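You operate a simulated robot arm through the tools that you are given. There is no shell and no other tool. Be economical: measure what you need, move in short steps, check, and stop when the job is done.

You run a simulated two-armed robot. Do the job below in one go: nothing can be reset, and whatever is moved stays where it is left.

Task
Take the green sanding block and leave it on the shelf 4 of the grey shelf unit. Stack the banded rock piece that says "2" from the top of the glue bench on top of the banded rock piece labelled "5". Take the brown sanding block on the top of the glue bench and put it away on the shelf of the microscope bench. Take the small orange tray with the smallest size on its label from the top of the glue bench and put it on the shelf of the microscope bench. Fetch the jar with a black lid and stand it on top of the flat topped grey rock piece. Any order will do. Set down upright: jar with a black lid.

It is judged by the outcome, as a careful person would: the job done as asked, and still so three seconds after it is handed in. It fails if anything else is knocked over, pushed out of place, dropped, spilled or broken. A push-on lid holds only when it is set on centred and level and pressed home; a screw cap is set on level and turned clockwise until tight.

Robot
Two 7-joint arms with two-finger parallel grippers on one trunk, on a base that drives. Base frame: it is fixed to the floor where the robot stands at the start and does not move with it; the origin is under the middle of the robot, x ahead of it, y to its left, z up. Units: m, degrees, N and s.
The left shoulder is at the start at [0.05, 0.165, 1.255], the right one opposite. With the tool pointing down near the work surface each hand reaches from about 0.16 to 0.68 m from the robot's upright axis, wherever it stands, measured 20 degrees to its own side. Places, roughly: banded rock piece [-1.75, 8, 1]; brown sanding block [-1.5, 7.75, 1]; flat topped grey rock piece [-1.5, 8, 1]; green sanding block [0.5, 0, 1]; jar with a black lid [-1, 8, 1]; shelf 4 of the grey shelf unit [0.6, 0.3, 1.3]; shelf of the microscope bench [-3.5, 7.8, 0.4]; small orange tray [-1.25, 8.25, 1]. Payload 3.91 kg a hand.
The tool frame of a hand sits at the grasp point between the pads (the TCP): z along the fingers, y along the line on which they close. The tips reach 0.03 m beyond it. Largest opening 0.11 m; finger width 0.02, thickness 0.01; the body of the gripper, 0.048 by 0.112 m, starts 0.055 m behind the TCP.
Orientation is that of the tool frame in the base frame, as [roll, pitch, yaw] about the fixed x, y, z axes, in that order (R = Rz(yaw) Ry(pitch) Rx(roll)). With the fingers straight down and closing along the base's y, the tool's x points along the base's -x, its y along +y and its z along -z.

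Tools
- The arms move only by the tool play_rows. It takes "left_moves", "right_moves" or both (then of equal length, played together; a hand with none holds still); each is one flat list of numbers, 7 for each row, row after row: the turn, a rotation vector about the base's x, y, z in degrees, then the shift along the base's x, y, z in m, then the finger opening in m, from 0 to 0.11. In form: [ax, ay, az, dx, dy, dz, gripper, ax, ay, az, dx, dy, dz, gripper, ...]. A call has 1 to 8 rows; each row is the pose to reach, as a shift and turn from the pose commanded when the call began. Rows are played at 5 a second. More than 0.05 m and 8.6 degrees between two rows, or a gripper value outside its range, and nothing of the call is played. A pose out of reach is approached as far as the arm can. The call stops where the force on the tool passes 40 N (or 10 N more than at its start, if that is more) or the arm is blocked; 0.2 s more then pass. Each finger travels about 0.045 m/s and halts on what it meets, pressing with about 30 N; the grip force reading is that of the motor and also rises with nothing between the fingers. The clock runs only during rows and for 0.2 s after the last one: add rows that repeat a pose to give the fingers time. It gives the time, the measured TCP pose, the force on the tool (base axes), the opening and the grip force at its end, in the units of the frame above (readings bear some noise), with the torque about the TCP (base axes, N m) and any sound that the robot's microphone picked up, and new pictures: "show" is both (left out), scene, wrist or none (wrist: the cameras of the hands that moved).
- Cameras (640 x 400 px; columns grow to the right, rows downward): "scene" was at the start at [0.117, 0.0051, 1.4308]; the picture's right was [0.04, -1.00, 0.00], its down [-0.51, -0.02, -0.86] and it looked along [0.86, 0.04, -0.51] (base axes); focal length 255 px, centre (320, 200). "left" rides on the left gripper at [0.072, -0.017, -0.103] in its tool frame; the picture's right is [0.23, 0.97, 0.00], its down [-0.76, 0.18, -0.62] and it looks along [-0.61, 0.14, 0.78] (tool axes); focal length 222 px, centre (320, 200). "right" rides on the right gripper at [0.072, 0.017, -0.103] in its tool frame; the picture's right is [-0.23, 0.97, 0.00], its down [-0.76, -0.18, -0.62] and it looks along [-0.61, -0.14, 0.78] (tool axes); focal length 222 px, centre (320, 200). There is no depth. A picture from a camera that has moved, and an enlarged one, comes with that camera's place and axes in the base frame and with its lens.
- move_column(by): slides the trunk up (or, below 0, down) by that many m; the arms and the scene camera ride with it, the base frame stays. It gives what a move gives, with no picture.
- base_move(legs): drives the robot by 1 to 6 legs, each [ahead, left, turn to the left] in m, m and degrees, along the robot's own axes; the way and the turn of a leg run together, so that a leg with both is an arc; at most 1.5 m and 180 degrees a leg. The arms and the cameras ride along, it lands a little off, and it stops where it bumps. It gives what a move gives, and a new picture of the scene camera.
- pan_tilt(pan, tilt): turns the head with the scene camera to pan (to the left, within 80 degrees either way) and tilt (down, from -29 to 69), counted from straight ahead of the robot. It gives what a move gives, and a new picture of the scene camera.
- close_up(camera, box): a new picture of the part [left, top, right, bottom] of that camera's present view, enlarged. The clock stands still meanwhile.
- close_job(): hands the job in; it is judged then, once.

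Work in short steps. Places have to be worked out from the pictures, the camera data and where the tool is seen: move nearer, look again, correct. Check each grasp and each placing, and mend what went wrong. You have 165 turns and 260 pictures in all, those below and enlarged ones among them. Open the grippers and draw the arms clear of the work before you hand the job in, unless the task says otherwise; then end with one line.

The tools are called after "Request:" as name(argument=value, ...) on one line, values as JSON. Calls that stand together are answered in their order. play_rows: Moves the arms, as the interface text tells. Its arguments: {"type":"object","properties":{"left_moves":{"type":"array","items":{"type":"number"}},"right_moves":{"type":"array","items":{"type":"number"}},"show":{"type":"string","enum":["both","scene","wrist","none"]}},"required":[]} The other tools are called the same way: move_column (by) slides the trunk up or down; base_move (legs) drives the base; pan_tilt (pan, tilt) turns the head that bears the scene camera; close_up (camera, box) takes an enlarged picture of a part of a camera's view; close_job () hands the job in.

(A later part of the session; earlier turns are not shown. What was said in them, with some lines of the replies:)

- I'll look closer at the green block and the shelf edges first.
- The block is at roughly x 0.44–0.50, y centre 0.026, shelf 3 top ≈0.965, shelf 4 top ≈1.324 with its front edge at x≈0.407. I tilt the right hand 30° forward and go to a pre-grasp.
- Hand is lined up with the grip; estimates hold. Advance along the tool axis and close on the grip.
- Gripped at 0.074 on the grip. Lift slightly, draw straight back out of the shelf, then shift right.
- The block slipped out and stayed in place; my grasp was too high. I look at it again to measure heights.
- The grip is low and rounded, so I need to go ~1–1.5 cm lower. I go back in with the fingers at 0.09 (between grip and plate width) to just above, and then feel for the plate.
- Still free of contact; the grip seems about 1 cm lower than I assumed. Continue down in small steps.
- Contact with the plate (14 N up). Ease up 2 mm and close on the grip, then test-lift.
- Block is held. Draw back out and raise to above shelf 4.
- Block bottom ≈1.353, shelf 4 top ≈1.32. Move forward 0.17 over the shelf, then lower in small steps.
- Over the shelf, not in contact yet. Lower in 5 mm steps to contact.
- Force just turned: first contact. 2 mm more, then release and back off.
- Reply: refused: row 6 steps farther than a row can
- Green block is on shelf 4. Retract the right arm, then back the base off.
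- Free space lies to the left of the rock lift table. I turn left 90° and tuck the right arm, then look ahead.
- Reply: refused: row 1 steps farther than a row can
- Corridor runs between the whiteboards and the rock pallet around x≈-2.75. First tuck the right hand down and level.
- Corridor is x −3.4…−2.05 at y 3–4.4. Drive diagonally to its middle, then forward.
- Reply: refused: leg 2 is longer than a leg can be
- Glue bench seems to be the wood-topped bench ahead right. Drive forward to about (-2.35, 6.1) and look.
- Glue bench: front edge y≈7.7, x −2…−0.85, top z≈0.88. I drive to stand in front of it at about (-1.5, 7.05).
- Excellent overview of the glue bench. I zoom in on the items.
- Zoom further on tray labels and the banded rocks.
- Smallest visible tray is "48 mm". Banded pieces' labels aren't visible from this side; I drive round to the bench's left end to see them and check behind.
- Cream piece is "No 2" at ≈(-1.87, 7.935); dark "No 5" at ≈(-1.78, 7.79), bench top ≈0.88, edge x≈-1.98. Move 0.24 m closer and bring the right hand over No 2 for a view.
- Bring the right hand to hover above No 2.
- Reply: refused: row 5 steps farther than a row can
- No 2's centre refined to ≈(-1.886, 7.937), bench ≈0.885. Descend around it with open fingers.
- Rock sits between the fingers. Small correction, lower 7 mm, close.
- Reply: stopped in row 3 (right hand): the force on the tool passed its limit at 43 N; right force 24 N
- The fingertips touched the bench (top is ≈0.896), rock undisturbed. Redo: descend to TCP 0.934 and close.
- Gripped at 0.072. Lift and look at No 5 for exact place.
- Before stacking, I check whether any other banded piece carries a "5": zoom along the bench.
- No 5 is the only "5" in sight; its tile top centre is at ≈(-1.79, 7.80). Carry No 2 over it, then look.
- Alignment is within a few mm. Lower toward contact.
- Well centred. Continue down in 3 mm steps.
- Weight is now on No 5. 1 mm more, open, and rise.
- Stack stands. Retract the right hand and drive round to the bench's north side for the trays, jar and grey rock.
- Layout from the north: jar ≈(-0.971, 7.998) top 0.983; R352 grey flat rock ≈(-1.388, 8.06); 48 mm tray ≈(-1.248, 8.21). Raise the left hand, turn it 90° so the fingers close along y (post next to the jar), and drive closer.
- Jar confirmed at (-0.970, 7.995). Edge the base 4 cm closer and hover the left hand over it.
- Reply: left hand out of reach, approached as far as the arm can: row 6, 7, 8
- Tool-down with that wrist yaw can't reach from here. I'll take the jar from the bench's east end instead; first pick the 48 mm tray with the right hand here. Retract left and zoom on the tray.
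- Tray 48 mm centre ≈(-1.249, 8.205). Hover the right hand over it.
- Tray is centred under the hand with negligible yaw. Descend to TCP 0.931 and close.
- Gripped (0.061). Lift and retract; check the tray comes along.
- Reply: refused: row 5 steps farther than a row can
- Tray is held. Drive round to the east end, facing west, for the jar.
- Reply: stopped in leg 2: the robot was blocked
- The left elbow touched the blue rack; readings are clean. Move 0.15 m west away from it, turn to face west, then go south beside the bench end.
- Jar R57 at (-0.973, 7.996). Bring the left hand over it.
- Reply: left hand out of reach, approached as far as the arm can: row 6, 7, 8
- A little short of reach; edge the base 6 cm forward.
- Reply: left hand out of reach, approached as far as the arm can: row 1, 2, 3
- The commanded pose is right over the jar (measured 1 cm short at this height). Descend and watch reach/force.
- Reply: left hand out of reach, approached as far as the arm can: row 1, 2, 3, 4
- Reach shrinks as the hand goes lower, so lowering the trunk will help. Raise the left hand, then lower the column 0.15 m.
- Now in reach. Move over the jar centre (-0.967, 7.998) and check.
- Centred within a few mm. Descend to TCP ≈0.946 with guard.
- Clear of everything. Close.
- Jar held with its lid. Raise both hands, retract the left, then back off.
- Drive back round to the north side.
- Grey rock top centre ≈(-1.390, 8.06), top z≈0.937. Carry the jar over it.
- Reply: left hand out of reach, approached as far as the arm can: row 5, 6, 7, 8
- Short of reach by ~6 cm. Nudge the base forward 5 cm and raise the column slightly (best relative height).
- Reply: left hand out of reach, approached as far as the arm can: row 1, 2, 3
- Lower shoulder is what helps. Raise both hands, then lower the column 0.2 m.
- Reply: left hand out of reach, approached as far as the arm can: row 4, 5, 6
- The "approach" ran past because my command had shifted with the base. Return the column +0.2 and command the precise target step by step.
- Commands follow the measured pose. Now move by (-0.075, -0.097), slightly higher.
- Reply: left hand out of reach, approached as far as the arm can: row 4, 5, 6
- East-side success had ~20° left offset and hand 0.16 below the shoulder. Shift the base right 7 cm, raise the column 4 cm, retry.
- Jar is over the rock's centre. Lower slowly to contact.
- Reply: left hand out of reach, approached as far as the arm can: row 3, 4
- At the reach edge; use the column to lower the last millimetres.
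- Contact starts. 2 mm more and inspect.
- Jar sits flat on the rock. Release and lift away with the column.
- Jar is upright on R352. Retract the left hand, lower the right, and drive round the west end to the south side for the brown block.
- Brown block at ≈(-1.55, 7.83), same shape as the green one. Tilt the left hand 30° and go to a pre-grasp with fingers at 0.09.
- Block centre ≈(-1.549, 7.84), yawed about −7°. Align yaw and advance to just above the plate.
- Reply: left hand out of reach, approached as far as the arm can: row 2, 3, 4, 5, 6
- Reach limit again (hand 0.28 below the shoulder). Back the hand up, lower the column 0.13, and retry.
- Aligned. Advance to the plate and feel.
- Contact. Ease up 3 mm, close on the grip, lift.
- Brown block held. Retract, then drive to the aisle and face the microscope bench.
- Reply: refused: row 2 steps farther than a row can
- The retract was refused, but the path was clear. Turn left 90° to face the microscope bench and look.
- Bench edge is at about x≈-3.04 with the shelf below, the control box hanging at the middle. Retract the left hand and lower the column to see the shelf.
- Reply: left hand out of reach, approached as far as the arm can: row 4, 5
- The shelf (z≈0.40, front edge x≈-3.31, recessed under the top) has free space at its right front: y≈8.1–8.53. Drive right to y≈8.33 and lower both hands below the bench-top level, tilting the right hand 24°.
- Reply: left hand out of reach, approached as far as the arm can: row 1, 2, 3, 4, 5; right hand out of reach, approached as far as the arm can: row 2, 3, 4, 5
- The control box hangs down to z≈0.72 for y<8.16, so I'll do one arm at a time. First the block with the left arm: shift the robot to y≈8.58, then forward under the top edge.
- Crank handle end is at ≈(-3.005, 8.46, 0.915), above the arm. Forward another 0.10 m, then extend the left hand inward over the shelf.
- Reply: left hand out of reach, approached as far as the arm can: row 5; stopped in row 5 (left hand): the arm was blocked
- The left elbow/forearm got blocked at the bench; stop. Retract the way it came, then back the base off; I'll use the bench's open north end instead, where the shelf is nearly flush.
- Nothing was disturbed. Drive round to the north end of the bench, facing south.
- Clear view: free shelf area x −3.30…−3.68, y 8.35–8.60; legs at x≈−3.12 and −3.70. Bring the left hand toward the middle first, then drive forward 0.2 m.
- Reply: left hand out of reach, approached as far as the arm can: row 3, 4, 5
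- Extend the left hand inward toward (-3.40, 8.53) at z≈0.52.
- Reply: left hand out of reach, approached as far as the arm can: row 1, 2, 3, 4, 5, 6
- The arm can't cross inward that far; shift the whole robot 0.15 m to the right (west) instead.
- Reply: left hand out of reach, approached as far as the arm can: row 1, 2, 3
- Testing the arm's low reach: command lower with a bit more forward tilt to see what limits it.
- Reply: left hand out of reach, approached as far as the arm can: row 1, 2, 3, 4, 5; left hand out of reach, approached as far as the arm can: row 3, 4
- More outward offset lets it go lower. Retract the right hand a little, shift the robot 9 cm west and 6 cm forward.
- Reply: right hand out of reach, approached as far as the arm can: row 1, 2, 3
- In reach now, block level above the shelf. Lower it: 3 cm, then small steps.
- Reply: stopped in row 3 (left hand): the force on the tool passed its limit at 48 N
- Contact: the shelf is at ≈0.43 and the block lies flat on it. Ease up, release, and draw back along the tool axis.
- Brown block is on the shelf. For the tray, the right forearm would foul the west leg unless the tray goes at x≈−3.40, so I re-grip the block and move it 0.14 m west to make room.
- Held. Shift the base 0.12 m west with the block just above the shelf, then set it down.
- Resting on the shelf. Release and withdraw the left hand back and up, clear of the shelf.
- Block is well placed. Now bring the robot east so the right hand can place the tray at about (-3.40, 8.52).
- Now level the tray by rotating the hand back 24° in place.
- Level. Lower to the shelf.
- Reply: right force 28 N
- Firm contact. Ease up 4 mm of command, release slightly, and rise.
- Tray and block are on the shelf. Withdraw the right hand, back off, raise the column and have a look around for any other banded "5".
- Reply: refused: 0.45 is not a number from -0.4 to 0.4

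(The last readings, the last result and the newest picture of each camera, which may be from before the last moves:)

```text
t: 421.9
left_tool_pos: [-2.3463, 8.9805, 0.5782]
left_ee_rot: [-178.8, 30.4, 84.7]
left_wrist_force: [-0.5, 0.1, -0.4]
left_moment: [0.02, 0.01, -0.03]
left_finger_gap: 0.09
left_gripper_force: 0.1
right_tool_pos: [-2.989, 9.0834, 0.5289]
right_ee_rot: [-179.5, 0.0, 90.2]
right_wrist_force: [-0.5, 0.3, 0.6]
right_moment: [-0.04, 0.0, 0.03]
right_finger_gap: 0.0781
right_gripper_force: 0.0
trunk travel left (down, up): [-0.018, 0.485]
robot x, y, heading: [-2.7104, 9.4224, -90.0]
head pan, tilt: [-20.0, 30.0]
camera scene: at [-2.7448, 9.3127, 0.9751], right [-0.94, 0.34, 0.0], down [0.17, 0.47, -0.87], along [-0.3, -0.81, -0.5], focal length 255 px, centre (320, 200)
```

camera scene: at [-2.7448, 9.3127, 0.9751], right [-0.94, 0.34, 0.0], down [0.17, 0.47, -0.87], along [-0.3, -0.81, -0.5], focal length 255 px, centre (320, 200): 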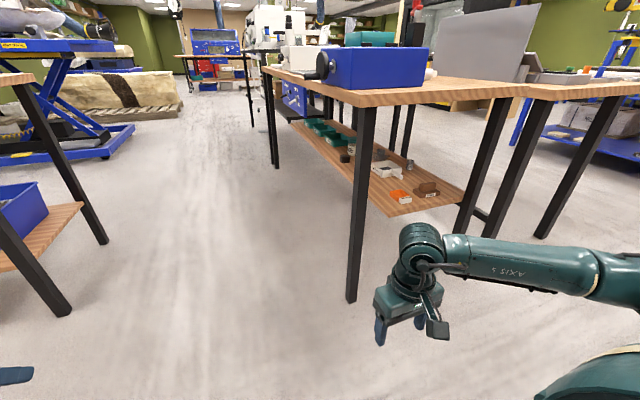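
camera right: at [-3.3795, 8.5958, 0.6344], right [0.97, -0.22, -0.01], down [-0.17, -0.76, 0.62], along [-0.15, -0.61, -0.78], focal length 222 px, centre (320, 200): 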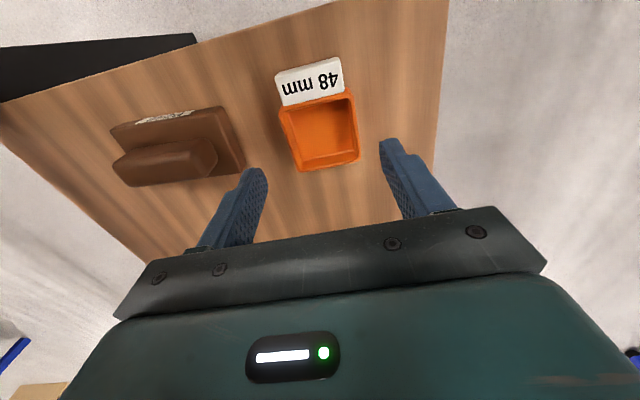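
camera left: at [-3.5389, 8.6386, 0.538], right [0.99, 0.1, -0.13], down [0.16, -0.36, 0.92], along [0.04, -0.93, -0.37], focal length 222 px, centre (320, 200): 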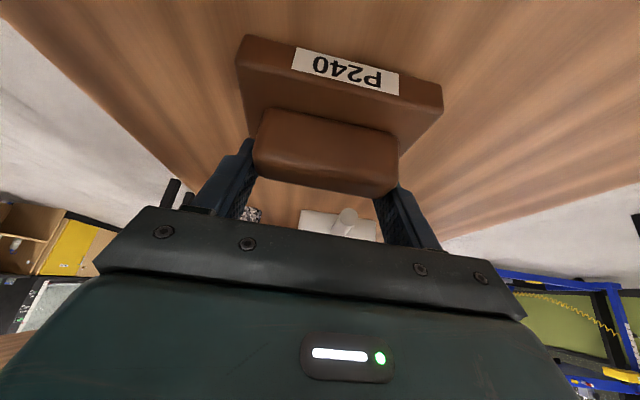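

Raise the column and look at the north wall bench for other numbered pieces.

Request:
move_column(by=0.4)

Request:
base_move(legs=[[0, 0.3, 0], [0, 0, 180]])

Request:
close_up(camera="scene", box=[0, 20, 320, 220])

Request:
close_up(camera="scene", box=[320, 20, 640, 220])

```text
t: 425.8
left_tool_pos: [-2.3459, 8.9808, 0.9783]
left_ee_rot: [-178.8, 30.4, 84.5]
left_wrist_force: [-0.2, 0.2, -0.4]
left_moment: [0.03, -0.01, 0.0]
left_finger_gap: 0.0899
left_gripper_force: 0.1
right_tool_pos: [-2.9902, 9.0836, 0.9292]
right_ee_rot: [-179.6, -0.1, 90.4]
right_wrist_force: [0.4, 0.4, -0.3]
right_moment: [0.0, -0.03, 0.01]
right_finger_gap: 0.0779
right_gripper_force: 0.0
trunk travel left (down, up): [-0.418, 0.085]
robot x, y, heading: [-2.7094, 9.4251, -90.0]
head pan, tilt: [-20.0, 30.0]
```

```text
t: 436.5
left_tool_pos: [-2.7942, 9.853, 0.9789]
left_ee_rot: [-178.8, 30.4, -92.6]
left_wrist_force: [-0.4, -0.2, -0.1]
left_moment: [0.0, 0.0, 0.06]
left_finger_gap: 0.0901
left_gripper_force: 0.1
right_tool_pos: [-2.1483, 9.7822, 0.9289]
right_ee_rot: [-179.6, -0.1, -87.0]
right_wrist_force: [0.2, -0.2, 0.0]
right_moment: [-0.03, -0.01, 0.01]
right_finger_gap: 0.0781
right_gripper_force: 0.1
trunk travel left (down, up): [-0.418, 0.085]
robot x, y, heading: [-2.4103, 9.4236, 92.9]
head pan, tilt: [-20.0, 30.0]
camera scene: at [-2.3856, 9.542, 1.3751], right [0.95, -0.3, 0.0], down [-0.15, -0.48, -0.87], along [0.26, 0.83, -0.5], focal length 255 px, centre (320, 200)
```

scene: 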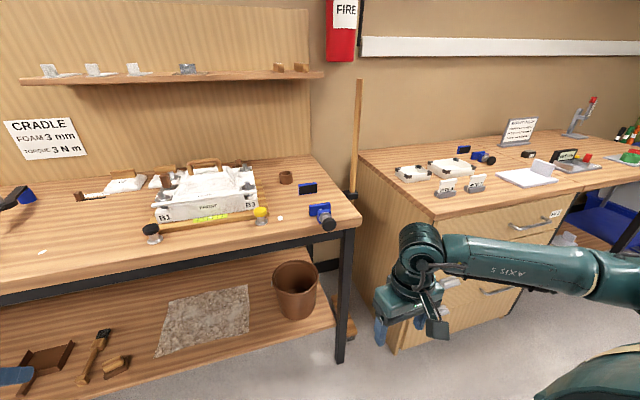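

```text
2.00 times, centred on (160, 120) of scene
camera zoom: at [-2.3856, 9.542, 1.3751], right [0.95, -0.3, 0.0], down [-0.15, -0.48, -0.87], along [0.26, 0.83, -0.5], focal length 510 px, centre (640, 360)
```

zoom: 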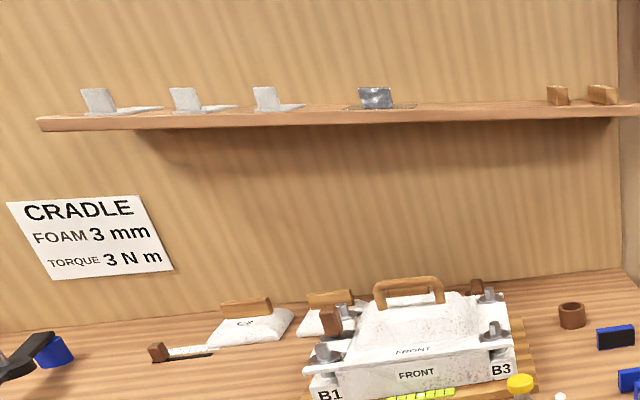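

```text
2.00 times, centred on (480, 120) of scene
camera zoom: at [-2.3856, 9.542, 1.3751], right [0.95, -0.3, 0.0], down [-0.15, -0.48, -0.87], along [0.26, 0.83, -0.5], focal length 510 px, centre (0, 360)
```

zoom: 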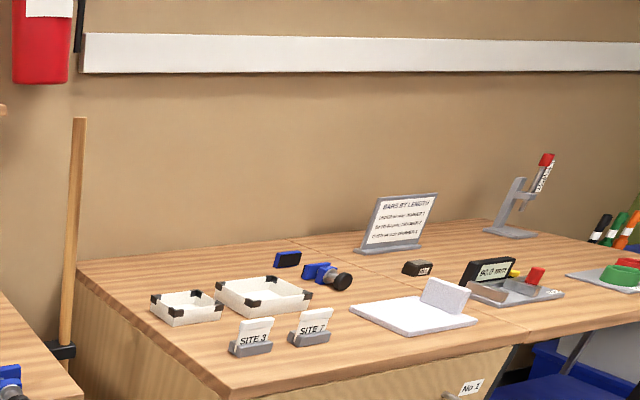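

Request:
close_up(camera="scene", box=[505, 140, 553, 170])

Request:
pan_tilt(pan=50, tilt=25)

```text
13.33 times, centred on (529, 155) of scene
camera zoom: at [-2.3856, 9.542, 1.3751], right [0.95, -0.3, 0.0], down [-0.15, -0.48, -0.87], along [0.26, 0.83, -0.5], focal length 3403 px, centre (-2467, 800)
```

zoom: 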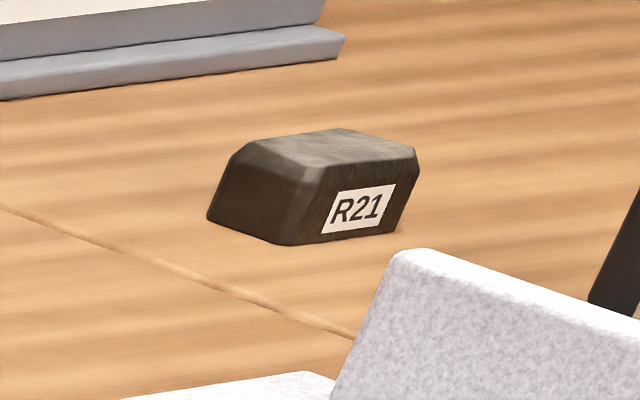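

```text
t: 437.9
left_tool_pos: [-2.7927, 9.8534, 0.9799]
left_ee_rot: [-178.7, 30.3, -92.8]
left_wrist_force: [0.5, -0.7, -0.6]
left_moment: [-0.01, 0.02, 0.01]
left_finger_gap: 0.09
left_gripper_force: 0.0
right_tool_pos: [-2.1475, 9.7814, 0.9309]
right_ee_rot: [-179.6, -0.1, -86.9]
right_wrist_force: [-0.1, 0.2, -0.5]
right_moment: [-0.01, 0.03, -0.01]
right_finger_gap: 0.0778
right_gripper_force: 0.0
trunk travel left (down, up): [-0.418, 0.085]
robot x, y, heading: [-2.4106, 9.4283, 92.6]
head pan, tilt: [50.0, 25.0]
camera scene: at [-2.4857, 9.5116, 1.383], right [0.61, 0.79, 0.0], down [0.34, -0.26, -0.91], along [-0.72, 0.55, -0.42], focal length 255 px, centre (320, 200)
```

scene: 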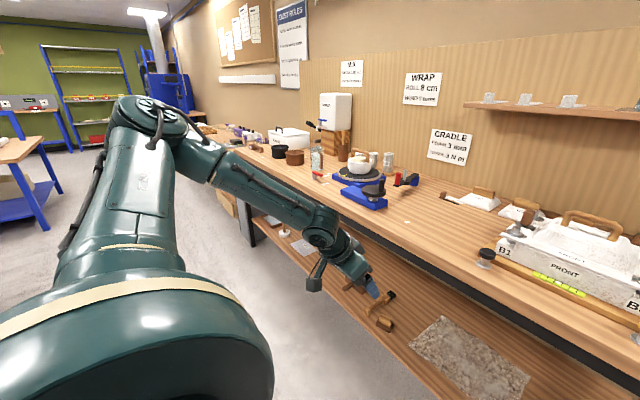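

Only "R"-numbered pieces here, so "No 5" was right. Back away, open both grippers fully, and take a final look at the glue bench.

Request:
base_move(legs=[[-0.2, 0, 0], [0, 0, -150]])

Request:
play_rows(left_moves=[0, 0, 0, 0, 0, 0, 0.11, 0, 0, 0, 0, 0, 0, 0.11], right_moves=[0, 0, 0, 0, 0, 0, 0.11, 0, 0, 0, 0, 0, 0, 0.11], show="none")

Request:
pan_tilt(pan=10, tilt=28)

```text
t: 445.7
left_tool_pos: [-1.8557, 9.0388, 0.9798]
left_ee_rot: [-178.8, 30.5, 116.5]
left_wrist_force: [0.0, -0.3, 0.0]
left_moment: [-0.02, -0.01, -0.01]
left_finger_gap: 0.0901
left_gripper_force: 0.1
right_tool_pos: [-2.4534, 8.7862, 0.9299]
right_ee_rot: [-179.7, 0.0, 122.3]
right_wrist_force: [0.0, -0.1, 0.5]
right_moment: [0.01, 0.01, -0.01]
right_finger_gap: 0.0781
right_gripper_force: 0.0
trunk travel left (down, up): [-0.418, 0.085]
robot x, y, heading: [-2.4006, 9.2252, -58.2]
head pan, tilt: [50.0, 25.0]
camera scene: at [-2.2956, 9.1869, 1.383], right [-0.14, -0.99, 0.0], down [-0.42, 0.06, -0.91], along [0.9, -0.13, -0.42], focal length 255 px, centre (320, 200)
```

scene: 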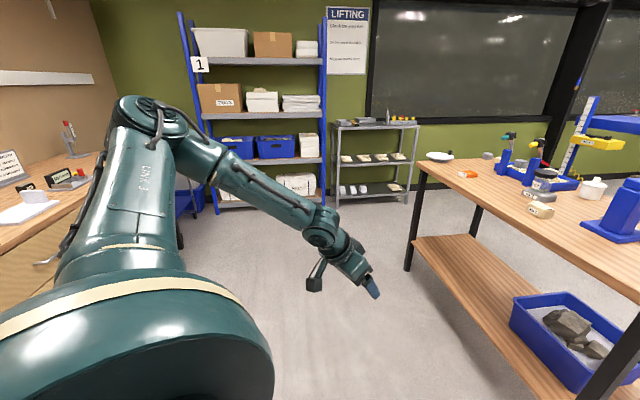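

```text
t: 446.3
left_tool_pos: [-1.8558, 9.0381, 0.9778]
left_ee_rot: [-178.8, 30.4, 116.5]
left_wrist_force: [-0.2, -0.4, -0.2]
left_moment: [-0.02, 0.03, -0.01]
left_finger_gap: 0.11
left_gripper_force: 0.1
right_tool_pos: [-2.4535, 8.7869, 0.9285]
right_ee_rot: [-179.6, 0.0, 122.2]
right_wrist_force: [-0.4, -0.5, -0.1]
right_moment: [0.01, 0.0, -0.02]
right_finger_gap: 0.1099
right_gripper_force: 0.0
trunk travel left (down, up): [-0.418, 0.085]
robot x, y, heading: [-2.4032, 9.2236, -58.2]
head pan, tilt: [50.0, 25.0]
```

```text
t: 447.4
left_tool_pos: [-1.8564, 9.0384, 0.9793]
left_ee_rot: [-178.8, 30.3, 116.6]
left_wrist_force: [-0.1, 0.0, -0.1]
left_moment: [0.01, 0.02, -0.04]
left_finger_gap: 0.11
left_gripper_force: 0.2
right_tool_pos: [-2.4545, 8.7859, 0.9292]
right_ee_rot: [-179.7, -0.1, 122.3]
right_wrist_force: [0.0, -0.1, -0.6]
right_moment: [0.01, -0.03, 0.0]
right_finger_gap: 0.1102
right_gripper_force: 0.0
trunk travel left (down, up): [-0.418, 0.085]
robot x, y, heading: [-2.3989, 9.2203, -58.0]
head pan, tilt: [10.0, 28.0]
camera scene: at [-2.3258, 9.1321, 1.3782], right [-0.74, -0.67, 0.0], down [-0.31, 0.35, -0.88], along [0.59, -0.66, -0.47], focal length 255 px, centre (320, 200)
```

scene: 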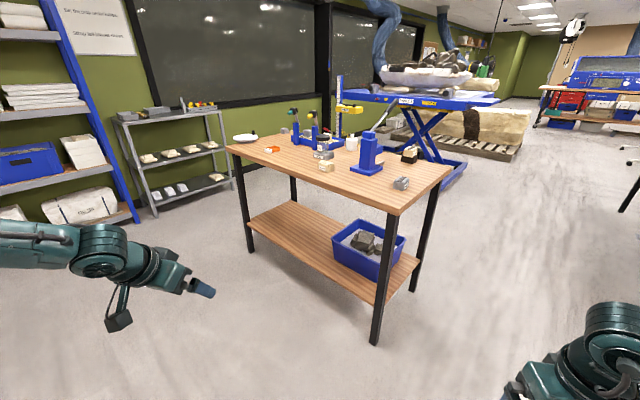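

Request:
close_up(camera="scene", box=[290, 110, 434, 200])

```text
4.44 times, centred on (362, 155) of scene
camera zoom: at [-2.3258, 9.1321, 1.3782], right [-0.74, -0.67, 0.0], down [-0.31, 0.35, -0.88], along [0.59, -0.66, -0.47], focal length 1134 px, centre (133, 400)
```

zoom: 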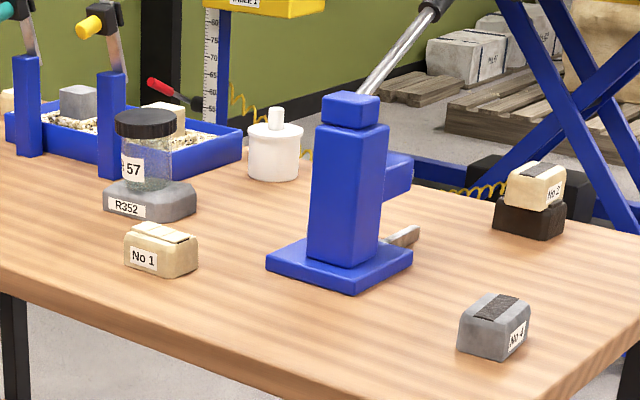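

Everything stands as asked: the jar is upright on R352, No 2 is on No 5, the tray and brown block are on the microscope bench shelf, and the green block is on shelf 4. I'm handing in.

Request:
close_job()

```text
The job is handed in.
```

All five items are placed as asked and the job is handed in; no other numbered "5" rock piece turned up in the parts of the workshop I searched, so No 2 went on the dark piece marked "No 5".
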